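You operate a simulated robot arm through the tools that you are given. There is no shell and no other tool. Be economical: measure what you need, move in short steps, check, and stop when the job is done.

Carry out the task below with a simulated two-armed robot. There is one attempt and no reset: what you move stays moved.

## Task
Take the lid off the can on the side bench top and lay it down there.

The check looks at the end state, three seconds after you hand in, the way a careful person would. Anything else that was tipped, shoved, dropped, spilled or broken makes it a failure. A push-on lid holds only when it is set on centred and level and pressed home; a screw cap is set on level and turned clockwise until tight.

## Robot
Two 7-joint arms with two-finger parallel grippers on one trunk, on a base that drives. Base frame: it is fixed to the floor where the robot stands at the start and does not move with it; the origin is under the middle of the robot, x ahead of it, y to its left, z up; the surface under the hand at the start is at about z = 0.86. Lengths are in m, angles in degrees, forces in N, time in s.
The left shoulder is at the start at [-0.082, 0.119, 0.851], the right one opposite. With the tool pointing down near the work surface each hand reaches from about 0.12 to 0.58 m from the robot's upright axis, wherever it stands, measured 20 degrees to its own side. Payload 3.43 kg a hand.
The TCP of each hand is the grasp point between the finger pads, 0.03 m short of the fingertips. In the tool frame z runs along the fingers and y along their closing line. The gripper opens to 0.094 m. The fingers are 0.028 m wide and 0.01 m thick; the gripper's body (0.05 by 0.096 m) begins 0.055 m behind the TCP.
Orientation is that of the tool frame in the base frame, as a unit quaternion [w, x, y, z]. With the fingers straight down and closing along the base's y, the tool's x points along the base's -x, its y along +y and its z along -z.

## Interface
- The arms move only by the tool apply_moves. It takes "left_motion", "right_motion" or both (then of equal length, played together; a hand with none holds still); each is a list of rows, each a list of 2 entries, a list of its own where there are three numbers: the shift along the base's x, y, z in m, then the turn, a rotation vector about the base's x, y, z in degrees. In form: [[[tx, ty, tz], [rx, ry, rz]], ...]. A call has 1 to 10 rows; each row shifts and turns the commanded pose from where the row before left it. "left_hand" and "right_hand" are, for a hand that has rows, the gripper command, from -1 (shut) to 1 (fully open), values between in proportion, set as the call begins (left out, the last holds). Each row takes 0.2 s and may step no farther than 0.05 m and 8.6 degrees from the row before; otherwise, or with a gripper value out of range, the whole call is refused. Where a pose cannot be reached the arm comes as near as it can. A force on the tool above 40 N (or 10 N above the force at the start of the call, whichever is more), or a blocked arm, ends the call early, and 0.2 s more pass. Each finger travels about 0.153 m/s and halts on what it meets, pressing with about 27 N; the grip force reading is that of the motor and also rises with nothing between the fingers. The clock runs only during rows and for 0.2 s after the last one: add rows that do not move to give the fingers time. The reply holds the time, the measured pose of the TCP, the force on the tool along the base axes, the opening and the grip force, in the units named above and with some noise, with the torque about the TCP (base axes, N m) and any sound that the robot's microphone picked up.
- Cameras (640 x 400 px; columns grow to the right, rows downward): "scene" is now at [0.0218, -0.0326, 1.5527]; the picture's right is [-0.43, -0.90, 0.00], its down [-0.73, 0.35, -0.58] and it looks along [0.52, -0.25, -0.81] (base axes); focal length 284 px, centre (320, 200). "left" rides on the left gripper at [0.076, -0.014, -0.102] in its tool frame; the picture's right is [0.18, 0.98, 0.00], its down [-0.75, 0.14, -0.64] and it looks along [-0.63, 0.12, 0.77] (tool axes); focal length 243 px, centre (320, 200). "right" rides on the right gripper at [0.076, 0.014, -0.103] in its tool frame; the picture's right is [-0.18, 0.98, 0.00], its down [-0.75, -0.14, -0.64] and it looks along [-0.63, -0.12, 0.77] (tool axes); focal length 243 px, centre (320, 200).
- get_image(camera): a new picture of that camera. It takes no simulated time.
- raise_lower(by): slides the trunk up (or, below 0, down) by that many m; the arms and the scene camera ride with it, the base frame stays. It gives what a move gives, with no picture.
- roll_base(legs): drives the robot by 1 to 6 legs, each [ahead, left, turn to the left] in m, m and degrees, along the robot's own axes; the way and the turn of a leg run together, so that a leg with both is an arc; at most 1.5 m and 180 degrees a leg. The arms and the cameras ride along, it lands a little off, and it stops where it bumps. It gives what a move gives.
- aim_head(pan, tilt): turns the head with the scene camera to pan (to the left, within 143 degrees either way) and tilt (down, from -29 to 69), counted from straight ahead of the robot. It gives what a move gives.
- probe_pixels(camera, pixels): there is no depth. For up to 12 entries [column, row, z] of the newest picture of that camera ("zoom" is the newest enlarged one), the place [x, y] in the base frame at which the ray of that pixel passes the height z, good to about 0.002 m. It takes no simulated time.
- close_up(camera, box): a new picture of the part [left, top, right, bottom] of that camera's present view, enlarged. It takes no simulated time.
- close_job(): hands the job in; it is judged then, once.

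Go step by step. Measure first, check grasps and placings, and put right what went wrong. The budget is 80 turns and 70 pictures, counting those below and the enlarged ones. Unless the task says otherwise, let go and move clear before handing in, and close with one line.

The tools are called as a command line: name --argument value ..., lists and objects as JSON in quotes. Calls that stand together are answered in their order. apply_moves: Moves the arms, as the interface text tells. Its arguments: {"type":"object","properties":{"left_motion":{"type":"array","items":{"type":"array"}},"left_hand":{"type":"number"},"right_motion":{"type":"array","items":{"type":"array"}},"right_hand":{"type":"number"}},"required":[]} The other tools are called the same way: raise_lower (by) slides the trunk up or down; roll_base (legs) drives the base; aim_head (pan, tilt) turns the head that bears the scene camera; get_image (camera) takes a picture; probe_pixels (camera, pixels) gives the place at which the rays of pixels pass given heights; close_up (camera, box) takes an enlarged picture of a part of a camera's view; close_job () hands the job in.

At the start:

```text
time_s: 0.0
left_ee_pos: [0.2977, -0.0084, 1.1364]
left_ee_rot: [0.0, 0.0, 1.0, 0.0]
left_wrist_force: [0.1, -0.7, 0.8]
left_torque: [0.03, -0.02, 0.0]
left_width: 0.0941
left_grasp_force: 0.1
right_ee_pos: [0.2871, -0.2226, 1.1313]
right_ee_rot: [-0.001, 0.0, 1.0, 0.0]
right_wrist_force: [0.4, -0.6, 0.4]
right_torque: [-0.02, 0.02, 0.02]
right_width: 0.0941
right_grasp_force: 0.0
trunk travel left (down, up): [-0.275, 0.06]
robot x, y, heading: [-0.0011, -0.0031, -0.1]
head pan, tilt: [-25.8, 54.4]
```

scene: 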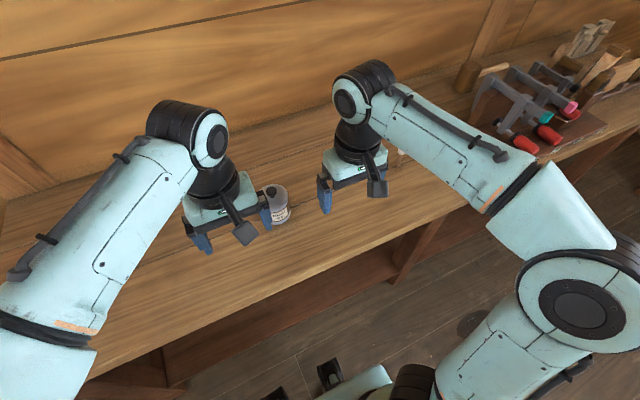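
right: 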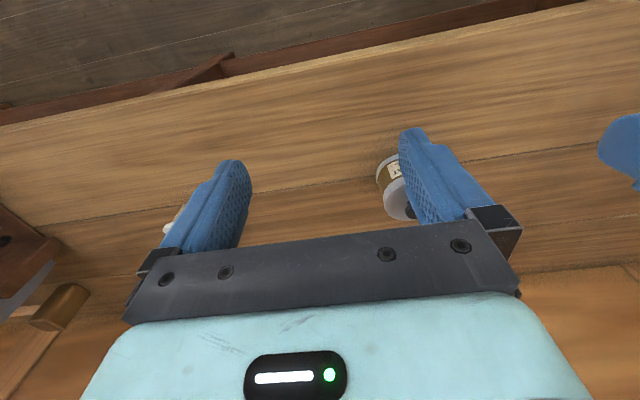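
left: 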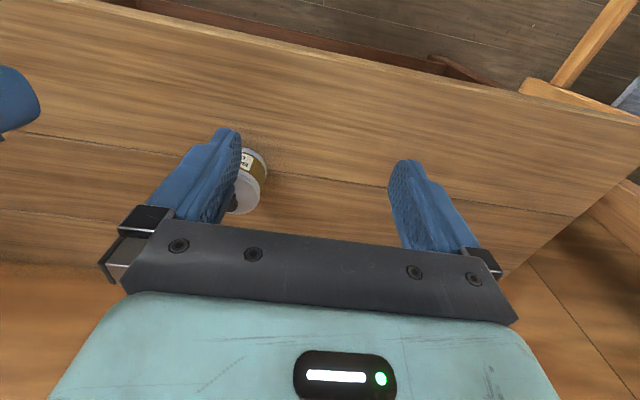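

The can shows near scene pixel (277,203), beside the left hand's finger. I'll take a close look at it.

close_up --camera "scene" --box '[220, 150, 340, 240]'

close_up --camera "right" --box '[340, 120, 480, 240]'

probe_pixels --camera "scene" --pixels '[[277, 220, 0.86], [275, 190, 0.93], [400, 152, 0.87]]'

```text
4.44 times, centred on (280, 195) of scene
```

zoom: 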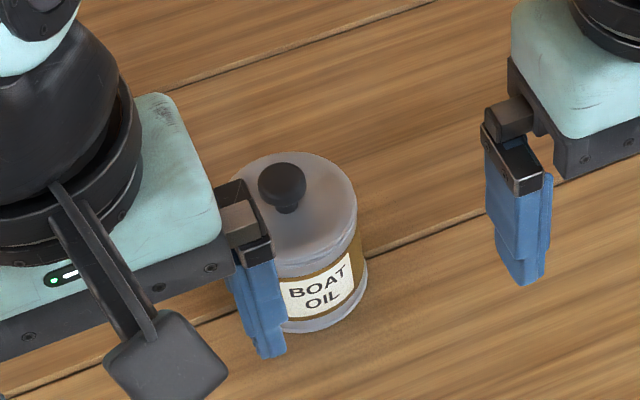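

```text
3.33 times, centred on (410, 180) of right
```

zoom: 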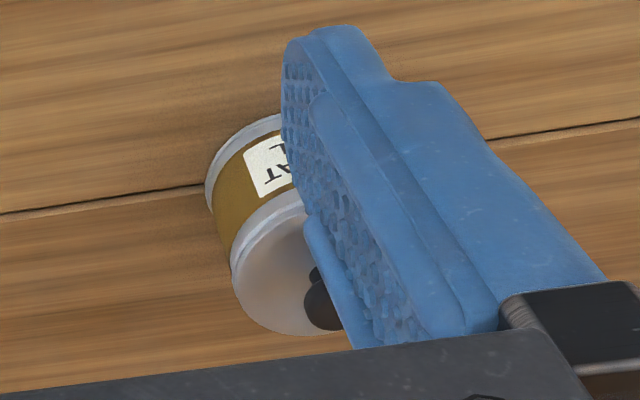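

```text
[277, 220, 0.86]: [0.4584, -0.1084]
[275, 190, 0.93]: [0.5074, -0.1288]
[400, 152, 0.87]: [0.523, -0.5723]
```

The can has a black knob on its lid and stands near (0.49, -0.12), so the right hand suits it. I'll move the left hand aside to see it freely.

apply_moves --left_motion '[[[0, 0.05, 0], [0, 0, 0]], [[0, 0.05, 0], [0, 0, 0]], [[-0.02, 0.05, 0], [0, 0, 0]], [[-0.02, 0.03, 0], [0, 0, 0]]]'

close_up --camera "scene" --box '[232, 160, 328, 235]'

get_image --camera "scene"

```text
refused: row 3 steps farther than a row can; nothing moved
```

```text
5.33 times, centred on (280, 198) of scene
```

zoom: 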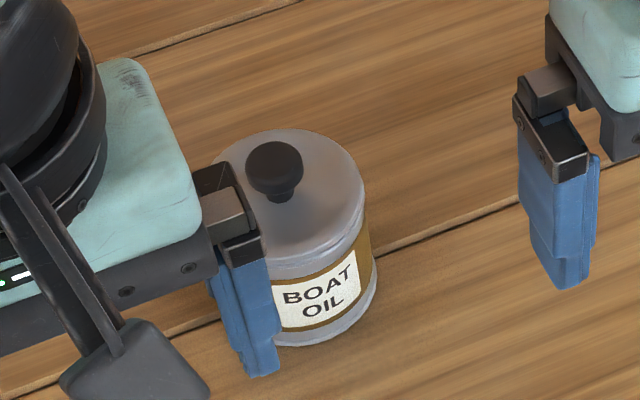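

```text
63 pictures are left
```

scene: 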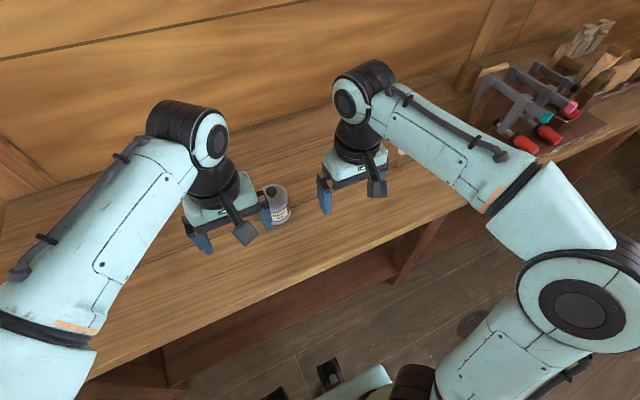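

The left step was refused for length, and nothing moved. I'll repeat it with shorter rows.

apply_moves --left_motion '[[[0, 0.045, 0], [0, 0, 0]], [[0, 0.045, 0], [0, 0, 0]], [[-0.02, 0.04, 0], [0, 0, 0]], [[-0.02, 0.04, 0], [0, 0, 0]]]'

close_up --camera "scene" --box '[232, 160, 328, 235]'

get_image --camera "right"

```text
time_s: 1.0
left_ee_pos: [0.2573, 0.1618, 1.1373]
left_ee_rot: [0.0, 0.0, 1.0, 0.0]
left_wrist_force: [-0.9, -0.3, -0.4]
left_torque: [-0.01, -0.03, -0.01]
left_width: 0.0942
left_grasp_force: 0.1
right_ee_pos: [0.2861, -0.2223, 1.131]
right_ee_rot: [0.0, 0.0, 1.0, 0.0]
right_wrist_force: [0.1, 1.0, -0.7]
right_torque: [-0.04, -0.01, -0.03]
right_width: 0.0939
right_grasp_force: 0.0
trunk travel left (down, up): [-0.275, 0.06]
robot x, y, heading: [0.0025, 0.001, 0.2]
head pan, tilt: [-25.8, 54.4]
```

```text
5.33 times, centred on (280, 198) of scene
```

zoom: 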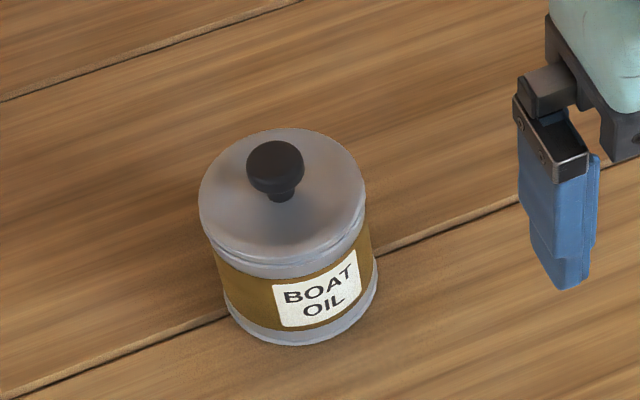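

```text
61 pictures are left
```

right: 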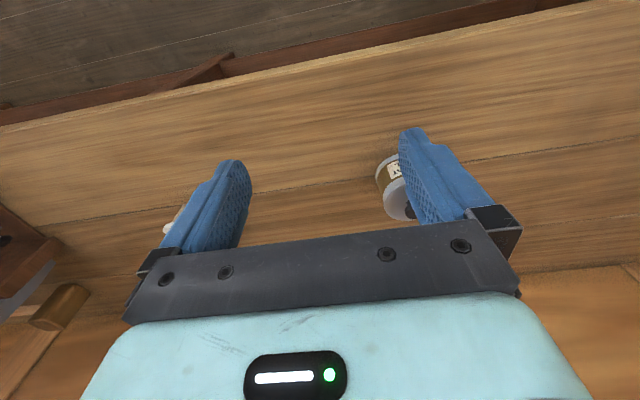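

The can is in full view now: lid centre near zoom (282,195), knob near (276,165). I'll measure them at several heights.

probe_pixels --camera "zoom" --pixels '[[300, 346, 0.86], [225, 285, 0.86], [379, 277, 0.86], [198, 200, 0.92], [366, 190, 0.92], [282, 260, 0.92], [282, 128, 0.92], [276, 165, 0.94], [276, 165, 0.96], [248, 165, 0.95], [304, 165, 0.95]]'

probe_pixels --camera "right" --pixels '[[376, 178, 0.86], [383, 200, 0.92], [400, 219, 0.92], [170, 228, 0.86]]'

```text
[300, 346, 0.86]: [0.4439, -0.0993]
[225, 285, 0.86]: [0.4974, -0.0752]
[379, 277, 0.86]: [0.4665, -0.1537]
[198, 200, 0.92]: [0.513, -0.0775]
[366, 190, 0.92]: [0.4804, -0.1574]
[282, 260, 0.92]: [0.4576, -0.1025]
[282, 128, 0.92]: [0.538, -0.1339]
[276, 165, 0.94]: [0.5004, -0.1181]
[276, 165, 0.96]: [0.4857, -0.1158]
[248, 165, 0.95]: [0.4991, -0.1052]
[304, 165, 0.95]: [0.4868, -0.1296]
```

```text
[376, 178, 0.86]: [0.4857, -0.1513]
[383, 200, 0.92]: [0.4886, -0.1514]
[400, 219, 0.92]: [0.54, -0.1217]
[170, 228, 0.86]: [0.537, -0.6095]
```

The base centre comes out at (0.482, -0.1145), the lid top at about z 0.94, and the knob centre at about z 0.965 with a diameter near 0.026. I'll bring the right hand above it, staying clear, and look again.

apply_moves --right_motion '[[[0.04, 0.022, 0], [0, 0, 0]], [[0.04, 0.022, 0], [0, 0, 0]], [[0.04, 0.022, -0.01], [0, 0, 0]], [[0.04, 0.022, -0.01], [0, 0, 0]], [[0.036, 0.02, -0.02], [0, 0, 0]], [[0, 0, -0.04], [0, 0, 0]], [[0, 0, 0], [0, 0, 0]]]' --right_hand 1

get_image --camera "right"

get_image --camera "scene"

```text
time_s: 2.6
left_ee_pos: [0.2585, 0.1606, 1.1378]
left_ee_rot: [0.0, 0.0, 1.0, 0.001]
left_wrist_force: [0.5, -0.5, 0.3]
left_torque: [0.01, 0.01, 0.04]
left_width: 0.0939
left_grasp_force: 0.0
right_ee_pos: [0.4838, -0.1135, 1.0494]
right_ee_rot: [-0.001, -0.001, 1.0, 0.0]
right_wrist_force: [0.2, 0.1, 1.0]
right_torque: [0.01, 0.0, 0.01]
right_width: 0.094
right_grasp_force: 0.2
trunk travel left (down, up): [-0.275, 0.06]
robot x, y, heading: [0.0003, -0.0009, -0.1]
head pan, tilt: [-25.8, 54.4]
```

```text
60 pictures are left
```

right: 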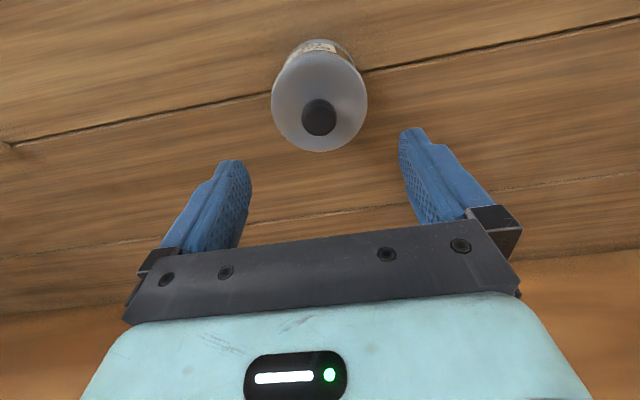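

```text
59 pictures are left
```

scene: 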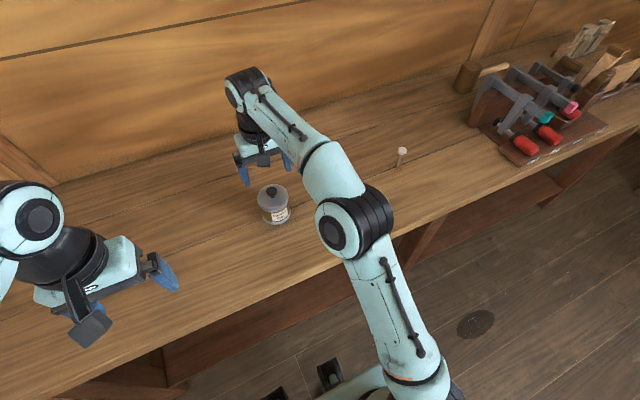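

In the right view the knob is at (319,117) and the lid's rim spans columns 271–367. I'll probe these for a second fix.

probe_pixels --camera "right" --pixels '[[319, 117, 0.95], [319, 117, 0.965], [319, 117, 0.98], [319, 102, 0.94], [271, 102, 0.94], [367, 102, 0.94], [319, 151, 0.94], [302, 117, 0.965], [336, 117, 0.965]]'

probe_pixels --camera "scene" --pixels '[[272, 191, 0.95], [272, 191, 0.965], [272, 191, 0.98]]'

close_up --camera "right" --box '[256, 30, 384, 160]'

```text
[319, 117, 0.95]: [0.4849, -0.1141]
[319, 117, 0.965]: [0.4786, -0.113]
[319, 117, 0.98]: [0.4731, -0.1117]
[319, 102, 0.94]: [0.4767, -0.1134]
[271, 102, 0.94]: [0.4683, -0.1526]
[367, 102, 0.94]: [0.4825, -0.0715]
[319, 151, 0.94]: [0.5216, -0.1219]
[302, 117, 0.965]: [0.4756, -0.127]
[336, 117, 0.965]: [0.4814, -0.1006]
```

```text
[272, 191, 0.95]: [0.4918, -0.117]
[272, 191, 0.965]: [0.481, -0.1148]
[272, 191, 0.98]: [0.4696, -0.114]
```

```text
3.08 times, centred on (320, 95) of right
```

zoom: 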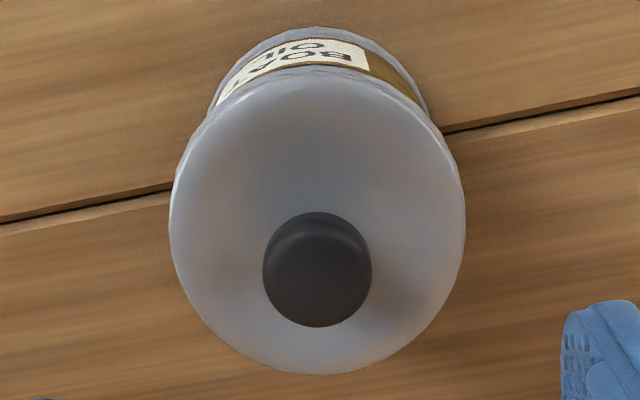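

Both views agree on a knob at about (0.480, -0.114, 0.965). I'll lower so the fingertips stop just above the lid (TCP z about 0.978).

apply_moves --right_motion '[[[-0.003, -0.001, -0.03], [0, 0, 0]], [[0, 0, -0.025], [0, 0, 0]], [[0, 0, -0.016], [0, 0, 0]], [[0, 0, 0], [0, 0, 0]]]' --right_hand 0

close_up --camera "scene" --box '[216, 140, 328, 235]'

get_image --camera "right"

```text
time_s: 3.6
left_ee_pos: [0.2583, 0.1609, 1.1377]
left_ee_rot: [0.0, 0.0, 1.0, -0.001]
left_wrist_force: [0.2, -0.3, 0.4]
left_torque: [0.01, -0.02, 0.0]
left_width: 0.0938
left_grasp_force: 0.0
right_ee_pos: [0.4799, -0.115, 0.9807]
right_ee_rot: [0.0, 0.0, 1.0, 0.0]
right_wrist_force: [0.4, -0.5, 0.2]
right_torque: [-0.01, 0.03, 0.03]
right_width: 0.047
right_grasp_force: 0.2
trunk travel left (down, up): [-0.275, 0.06]
robot x, y, heading: [-0.0029, -0.0001, 0.1]
head pan, tilt: [-25.8, 54.4]
```

```text
4.21 times, centred on (272, 188) of scene
```

zoom: 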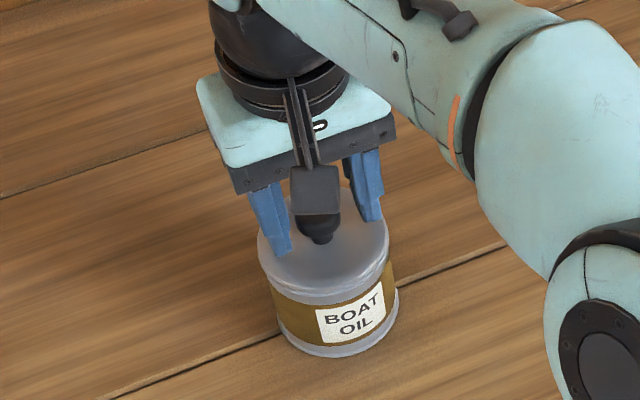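

```text
56 pictures are left
```

right: 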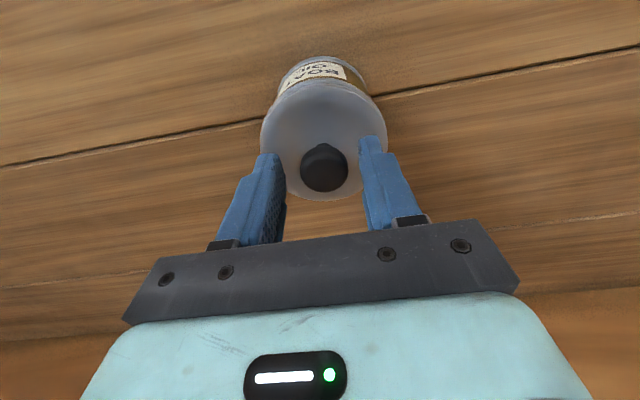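

The knob at right (324,167) sits centrally between the fingers, with no contact force. I'll go 2 mm lower and close.

apply_moves --right_motion '[[[0, 0, -0.002], [0, 0, 0]], [[0, 0, 0], [0, 0, 0]], [[0, 0, 0], [0, 0, 0]]]' --right_hand -1

get_image --camera "right"

```text
time_s: 4.4
left_ee_pos: [0.2592, 0.16, 1.1378]
left_ee_rot: [-0.001, 0.0, 1.0, -0.001]
left_wrist_force: [0.0, 0.4, -0.3]
left_torque: [0.01, -0.02, -0.01]
left_width: 0.0941
left_grasp_force: 0.0
right_ee_pos: [0.4786, -0.114, 0.9803]
right_ee_rot: [0.001, 0.0, 1.0, 0.001]
right_wrist_force: [1.5, 5.2, 12.9]
right_torque: [-0.02, -0.05, 0.0]
right_width: 0.0259
right_grasp_force: 26.9
trunk travel left (down, up): [-0.275, 0.06]
robot x, y, heading: [-0.0006, 0.0014, 0.1]
head pan, tilt: [-25.8, 54.4]
```

```text
55 pictures are left
```

right: 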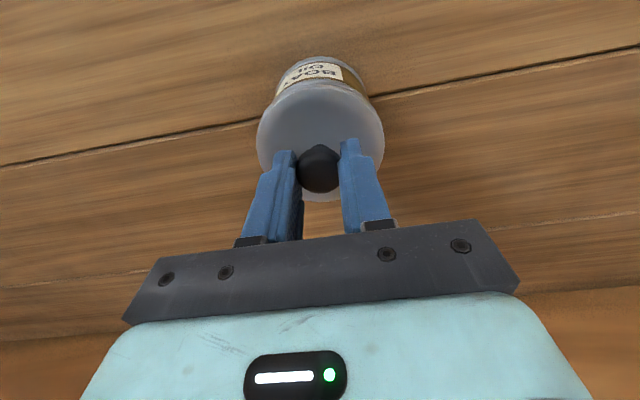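

The grip holds at 0.0259 m, with about 13 N upward, so the fingertips are likely resting on the lid. I'll lift gently and watch the force.

apply_moves --right_motion '[[[0, 0, 0.003], [0, 0, 0]], [[0, 0, 0.003], [0, 0, 0]], [[0, 0, 0], [0, 0, 0]]]'

close_up --camera "scene" --box '[216, 140, 328, 235]'

```text
time_s: 5.2
left_ee_pos: [0.2588, 0.1601, 1.1372]
left_ee_rot: [0.0, 0.0, 1.0, 0.0]
left_wrist_force: [-0.1, 0.4, 0.1]
left_torque: [-0.01, 0.03, 0.03]
left_width: 0.094
left_grasp_force: 0.1
right_ee_pos: [0.4788, -0.1163, 0.9839]
right_ee_rot: [0.0, 0.0, 1.0, -0.001]
right_wrist_force: [0.7, 0.3, -0.4]
right_torque: [0.0, 0.0, 0.01]
right_width: 0.0262
right_grasp_force: 27.0
trunk travel left (down, up): [-0.275, 0.06]
robot x, y, heading: [-0.0006, -0.0009, 0.0]
head pan, tilt: [-25.8, 54.4]
heard: snap
```

```text
4.21 times, centred on (272, 188) of scene
```

zoom: 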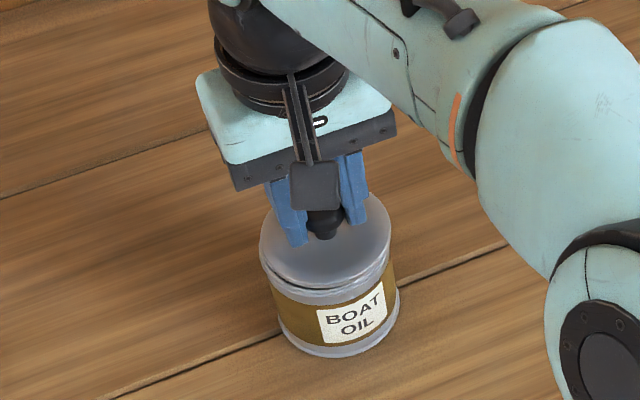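

A snap was heard and the force has fallen to near zero, so the lid has popped free. I'll lift straight up slowly.

apply_moves --right_motion '[[[0, 0, 0.006], [0, 0, 0]], [[0, 0, 0.008], [0, 0, 0]], [[0, 0, 0.015], [0, 0, 0]], [[0, 0, 0.02], [0, 0, 0]], [[0, 0, 0.02], [0, 0, 0]], [[0, 0, 0], [0, 0, 0]]]'

get_image --camera "scene"

get_image --camera "right"

```text
time_s: 6.6
left_ee_pos: [0.2595, 0.1605, 1.1379]
left_ee_rot: [-0.001, 0.001, 1.0, -0.001]
left_wrist_force: [-0.4, 0.3, 0.0]
left_torque: [-0.02, 0.01, 0.0]
left_width: 0.0942
left_grasp_force: 0.2
right_ee_pos: [0.479, -0.1155, 1.054]
right_ee_rot: [-0.001, -0.001, 1.0, 0.0]
right_wrist_force: [-1.0, 1.3, -0.3]
right_torque: [0.01, -0.03, 0.02]
right_width: 0.0261
right_grasp_force: 27.4
trunk travel left (down, up): [-0.275, 0.06]
robot x, y, heading: [-0.0031, -0.0034, 0.2]
head pan, tilt: [-25.8, 54.4]
```

```text
53 pictures are left
```

scene: 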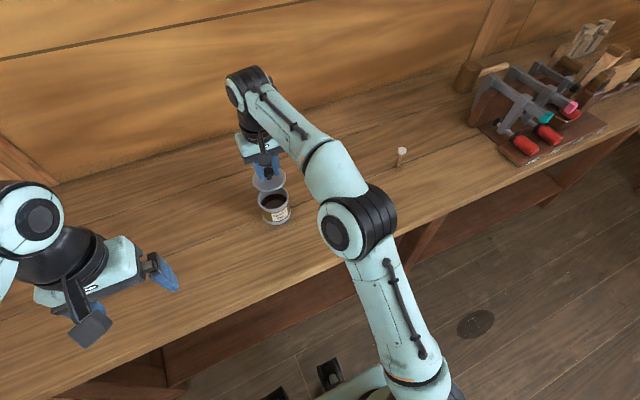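

```text
52 pictures are left
```

right: 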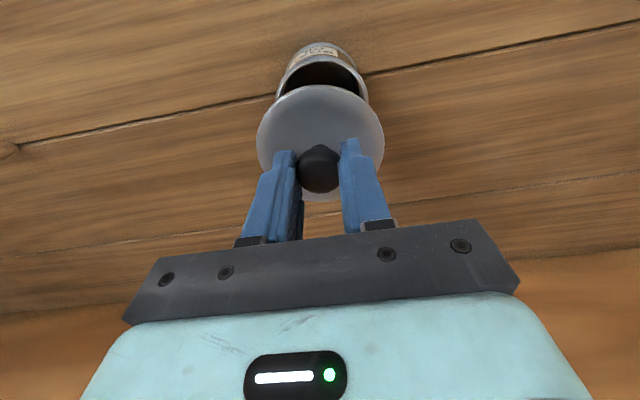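

The lid is off and held, and the can is open and upright. Next I'll find a clear spot to its right and measure the bench edge.

probe_pixels --camera "scene" --pixels '[[310, 274, 0.86], [400, 226, 0.86], [200, 326, 0.86], [400, 165, 0.86], [240, 165, 0.86]]'

close_up --camera "scene" --box '[200, 130, 340, 240]'

```text
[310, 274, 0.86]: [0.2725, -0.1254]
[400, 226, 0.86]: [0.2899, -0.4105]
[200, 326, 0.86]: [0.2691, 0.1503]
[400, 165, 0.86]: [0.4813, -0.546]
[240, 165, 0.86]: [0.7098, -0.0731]
```

```text
3.64 times, centred on (270, 185) of scene
```

zoom: 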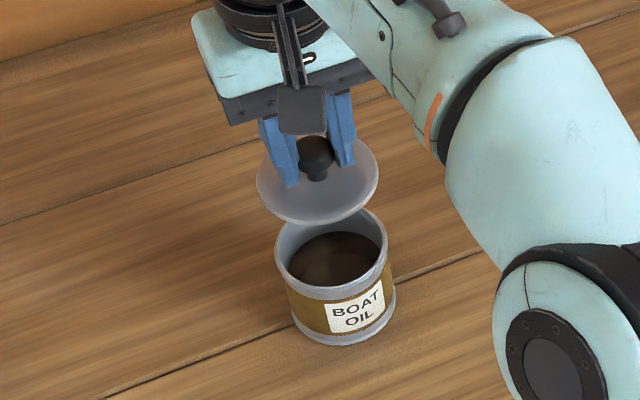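

The bench edge lies at x of about 0.28 and the space around (0.42, -0.30) is free. I'll carry the lid there and lower it partway.

apply_moves --right_motion '[[[0, 0, 0.02], [0, 0, 0]], [[-0.014, -0.045, 0], [0, 0, 0]], [[-0.015, -0.045, 0], [0, 0, 0]], [[-0.015, -0.045, 0], [0, 0, 0]], [[-0.015, -0.045, 0], [0, 0, 0]], [[0, 0, -0.04], [0, 0, 0]], [[0, 0, -0.04], [0, 0, 0]], [[0, 0, -0.04], [0, 0, 0]], [[0, 0, -0.01], [0, 0, 0]], [[0, 0, 0], [0, 0, 0]]]'

get_image --camera "scene"

get_image --camera "right"

```text
time_s: 8.8
left_ee_pos: [0.2583, 0.1611, 1.1385]
left_ee_rot: [0.0, 0.001, 1.0, 0.001]
left_wrist_force: [0.0, -0.6, 0.2]
left_torque: [0.01, -0.02, -0.01]
left_width: 0.0941
left_grasp_force: 0.0
right_ee_pos: [0.418, -0.2943, 0.9442]
right_ee_rot: [0.0, 0.0, 1.0, 0.0]
right_wrist_force: [-0.6, -0.2, 0.0]
right_torque: [0.02, -0.01, -0.02]
right_width: 0.0262
right_grasp_force: 26.9
trunk travel left (down, up): [-0.275, 0.06]
robot x, y, heading: [0.0037, 0.0009, -0.2]
head pan, tilt: [-25.8, 54.4]
```

```text
50 pictures are left
```

scene: 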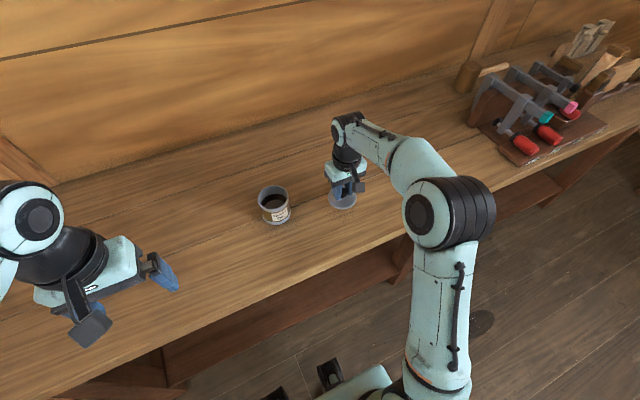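

```text
49 pictures are left
```

right: 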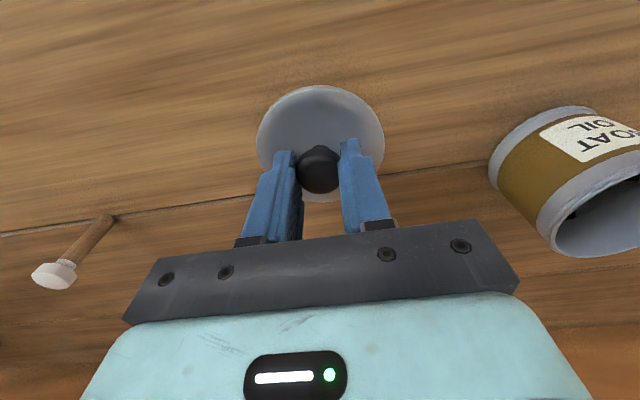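

The spot is clear: the bolt and the can both stand well away. I'll lower in small steps until contact.

apply_moves --right_motion '[[[0, 0, -0.008], [0, 0, 0]], [[0, 0, -0.006], [0, 0, 0]], [[0, 0, -0.004], [0, 0, 0]], [[0, 0, 0], [0, 0, 0]]]'

close_up --camera "scene" --box '[290, 150, 400, 240]'

```text
time_s: 9.8
left_ee_pos: [0.2587, 0.1608, 1.1388]
left_ee_rot: [0.0, 0.0, 1.0, 0.0]
left_wrist_force: [0.3, 0.4, 0.2]
left_torque: [0.03, 0.0, 0.01]
left_width: 0.0941
left_grasp_force: 0.1
right_ee_pos: [0.4207, -0.2955, 0.9248]
right_ee_rot: [0.0, 0.001, 1.0, 0.0]
right_wrist_force: [1.0, 0.6, -0.2]
right_torque: [-0.02, 0.01, 0.0]
right_width: 0.0264
right_grasp_force: 27.1
trunk travel left (down, up): [-0.275, 0.06]
robot x, y, heading: [-0.0008, 0.003, 0.1]
head pan, tilt: [-25.8, 54.4]
```

```text
4.44 times, centred on (345, 195) of scene
```

zoom: 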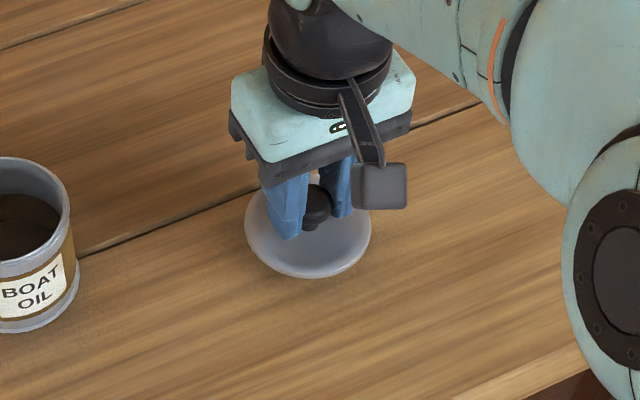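

There is still no contact force at z 0.925. I'll lower further in 2–3 mm steps.

apply_moves --right_motion '[[[0, 0, -0.003], [0, 0, 0]], [[0, 0, -0.003], [0, 0, 0]], [[0, 0, 0], [0, 0, 0]]]'

```text
time_s: 10.6
left_ee_pos: [0.2579, 0.1619, 1.1377]
left_ee_rot: [0.0, 0.0, 1.0, 0.0]
left_wrist_force: [-1.2, 0.0, -0.2]
left_torque: [0.03, 0.0, 0.0]
left_width: 0.0941
left_grasp_force: 0.0
right_ee_pos: [0.4203, -0.2961, 0.9193]
right_ee_rot: [0.001, 0.0, 1.0, 0.0]
right_wrist_force: [0.0, -0.6, -0.5]
right_torque: [-0.02, 0.03, -0.01]
right_width: 0.0262
right_grasp_force: 26.9
trunk travel left (down, up): [-0.275, 0.06]
robot x, y, heading: [0.0029, -0.0012, 0.1]
head pan, tilt: [-25.8, 54.4]
```

Still no contact. I'll keep going in small steps.

apply_moves --right_motion '[[[0, 0, -0.002], [0, 0, 0]], [[0, 0, -0.002], [0, 0, 0]], [[0, 0, 0], [0, 0, 0]]]'

get_image --camera "right"

close_up --camera "scene" --box '[310, 170, 380, 225]'

```text
time_s: 11.4
left_ee_pos: [0.259, 0.162, 1.1367]
left_ee_rot: [0.001, 0.0, 1.0, 0.0]
left_wrist_force: [-1.2, -0.7, 0.0]
left_torque: [-0.04, 0.01, 0.0]
left_width: 0.0941
left_grasp_force: 0.1
right_ee_pos: [0.4201, -0.2965, 0.9152]
right_ee_rot: [0.0, 0.0, 1.0, 0.0]
right_wrist_force: [0.9, -0.2, -0.1]
right_torque: [0.0, -0.02, -0.02]
right_width: 0.0261
right_grasp_force: 26.7
trunk travel left (down, up): [-0.275, 0.06]
robot x, y, heading: [-0.0041, 0.0034, -0.1]
head pan, tilt: [-25.8, 54.4]
```

```text
47 pictures are left
```

right: 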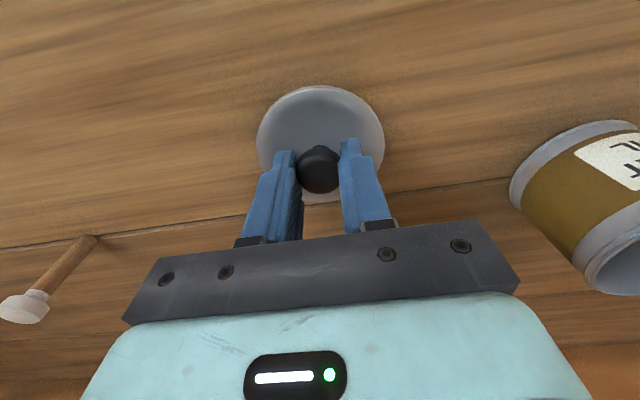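

```text
7.27 times, centred on (345, 198) of scene
```

zoom: 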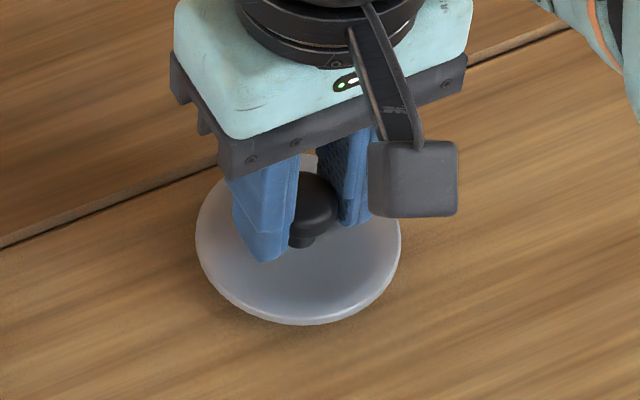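

The lid looks close above the wood but there's no load yet. I'll continue in 2 mm steps.

apply_moves --right_motion '[[[0, 0, -0.002], [0, 0, 0]], [[0, 0, -0.002], [0, 0, 0]], [[0, 0, 0], [0, 0, 0]]]'

```text
time_s: 12.2
left_ee_pos: [0.2583, 0.1606, 1.1376]
left_ee_rot: [0.0, -0.001, 1.0, 0.0]
left_wrist_force: [0.0, -0.5, -0.1]
left_torque: [-0.01, 0.02, 0.0]
left_width: 0.0942
left_grasp_force: 0.0
right_ee_pos: [0.4215, -0.2954, 0.9101]
right_ee_rot: [-0.001, 0.001, 1.0, 0.0]
right_wrist_force: [0.6, 0.0, 0.1]
right_torque: [0.02, 0.0, -0.01]
right_width: 0.0262
right_grasp_force: 27.8
trunk travel left (down, up): [-0.275, 0.06]
robot x, y, heading: [-0.0021, 0.0021, 0.1]
head pan, tilt: [-25.8, 54.4]
```

Still free at z 0.910. I'll go down further.

apply_moves --right_motion '[[[0, 0, -0.002], [0, 0, 0]], [[0, 0, -0.002], [0, 0, 0]], [[0, 0, 0], [0, 0, 0]]]'

```text
time_s: 13.0
left_ee_pos: [0.2582, 0.1608, 1.1374]
left_ee_rot: [0.0, 0.0, 1.0, 0.001]
left_wrist_force: [-1.0, -0.3, 0.6]
left_torque: [0.0, 0.01, -0.01]
left_width: 0.094
left_grasp_force: 0.1
right_ee_pos: [0.4202, -0.297, 0.9059]
right_ee_rot: [0.0, -0.001, 1.0, 0.0]
right_wrist_force: [0.2, 1.1, -0.9]
right_torque: [0.02, 0.02, -0.01]
right_width: 0.026
right_grasp_force: 27.2
trunk travel left (down, up): [-0.275, 0.06]
robot x, y, heading: [0.002, 0.0012, -0.3]
head pan, tilt: [-25.8, 54.4]
```

apply_moves --right_motion '[[[0, 0, -0.002], [0, 0, 0]], [[0, 0, -0.002], [0, 0, 0]], [[0, 0, 0], [0, 0, 0]]]'

close_up --camera "scene" --box '[310, 170, 380, 225]'

```text
time_s: 13.8
left_ee_pos: [0.2592, 0.1623, 1.1381]
left_ee_rot: [0.0, 0.001, 1.0, 0.0]
left_wrist_force: [0.3, 0.3, -0.6]
left_torque: [0.02, -0.03, 0.03]
left_width: 0.094
left_grasp_force: 0.0
right_ee_pos: [0.4198, -0.2963, 0.903]
right_ee_rot: [0.001, 0.001, 1.0, 0.0]
right_wrist_force: [-0.7, 0.3, 7.6]
right_torque: [-0.19, 0.05, 0.03]
right_width: 0.0263
right_grasp_force: 27.2
trunk travel left (down, up): [-0.275, 0.06]
robot x, y, heading: [-0.0023, -0.0008, 0.0]
head pan, tilt: [-25.8, 54.4]
```

```text
7.27 times, centred on (345, 198) of scene
```

zoom: 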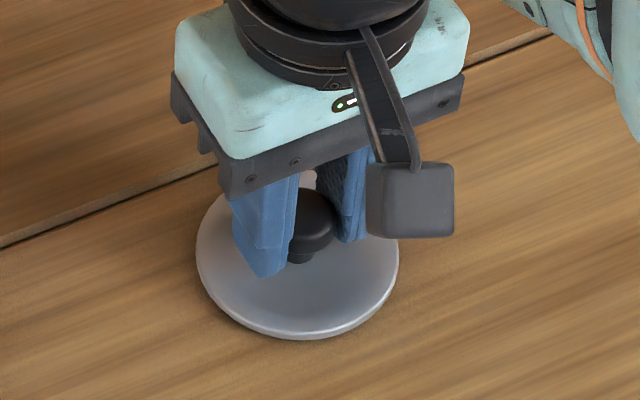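

The lid rests on the bench now (7.6 N upward, flat in the close-up). I'll open gently and check.

apply_moves --right_motion '[[[0, 0, 0], [0, 0, 0]], [[0, 0, 0], [0, 0, 0]], [[0, 0, 0.01], [0, 0, 0]], [[0, 0, 0.03], [0, 0, 0]], [[0, 0, 0.04], [0, 0, 0]], [[0, 0, 0.04], [0, 0, 0]], [[-0.04, 0, 0.02], [0, 0, 0]], [[-0.04, 0, 0.02], [0, 0, 0]], [[0, 0, 0], [0, 0, 0]]]' --right_hand 0.2

get_image --camera "scene"

close_up --camera "scene" --box '[240, 160, 380, 240]'

```text
time_s: 15.8
left_ee_pos: [0.2586, 0.1615, 1.1383]
left_ee_rot: [0.0, 0.0, 1.0, 0.0]
left_wrist_force: [0.8, -0.7, -0.4]
left_torque: [-0.02, 0.03, 0.0]
left_width: 0.0939
left_grasp_force: 0.1
right_ee_pos: [0.3436, -0.2969, 1.0629]
right_ee_rot: [-0.001, 0.001, 1.0, 0.0]
right_wrist_force: [-0.7, -0.9, -0.5]
right_torque: [-0.01, -0.01, 0.02]
right_width: 0.0564
right_grasp_force: 0.1
trunk travel left (down, up): [-0.275, 0.06]
robot x, y, heading: [0.0037, -0.0016, -0.1]
head pan, tilt: [-25.8, 54.4]
```

```text
44 pictures are left
```

scene: 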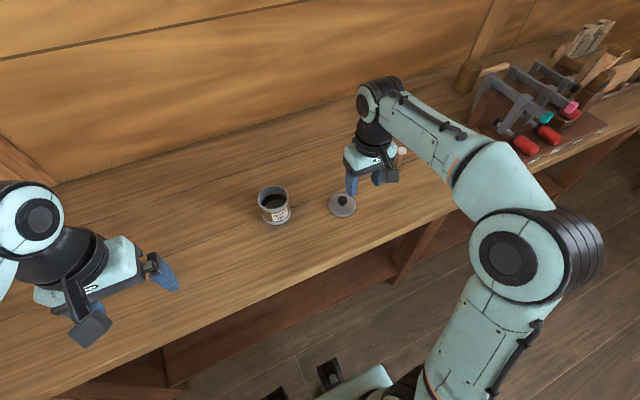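

```text
4.57 times, centred on (310, 200) of scene
```

zoom: 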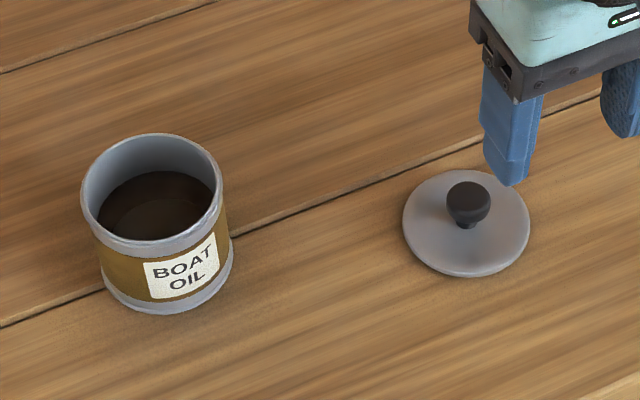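

The lid lies flat on the bench, knob up. The can stands open and upright, nothing is spilled, and the hand is clear.

close_job

```text
The job is handed in.
```

The lid is off the can and lies flat on the bench about 0.19 m from it. The can stayed upright with nothing spilled, and both hands are clear.
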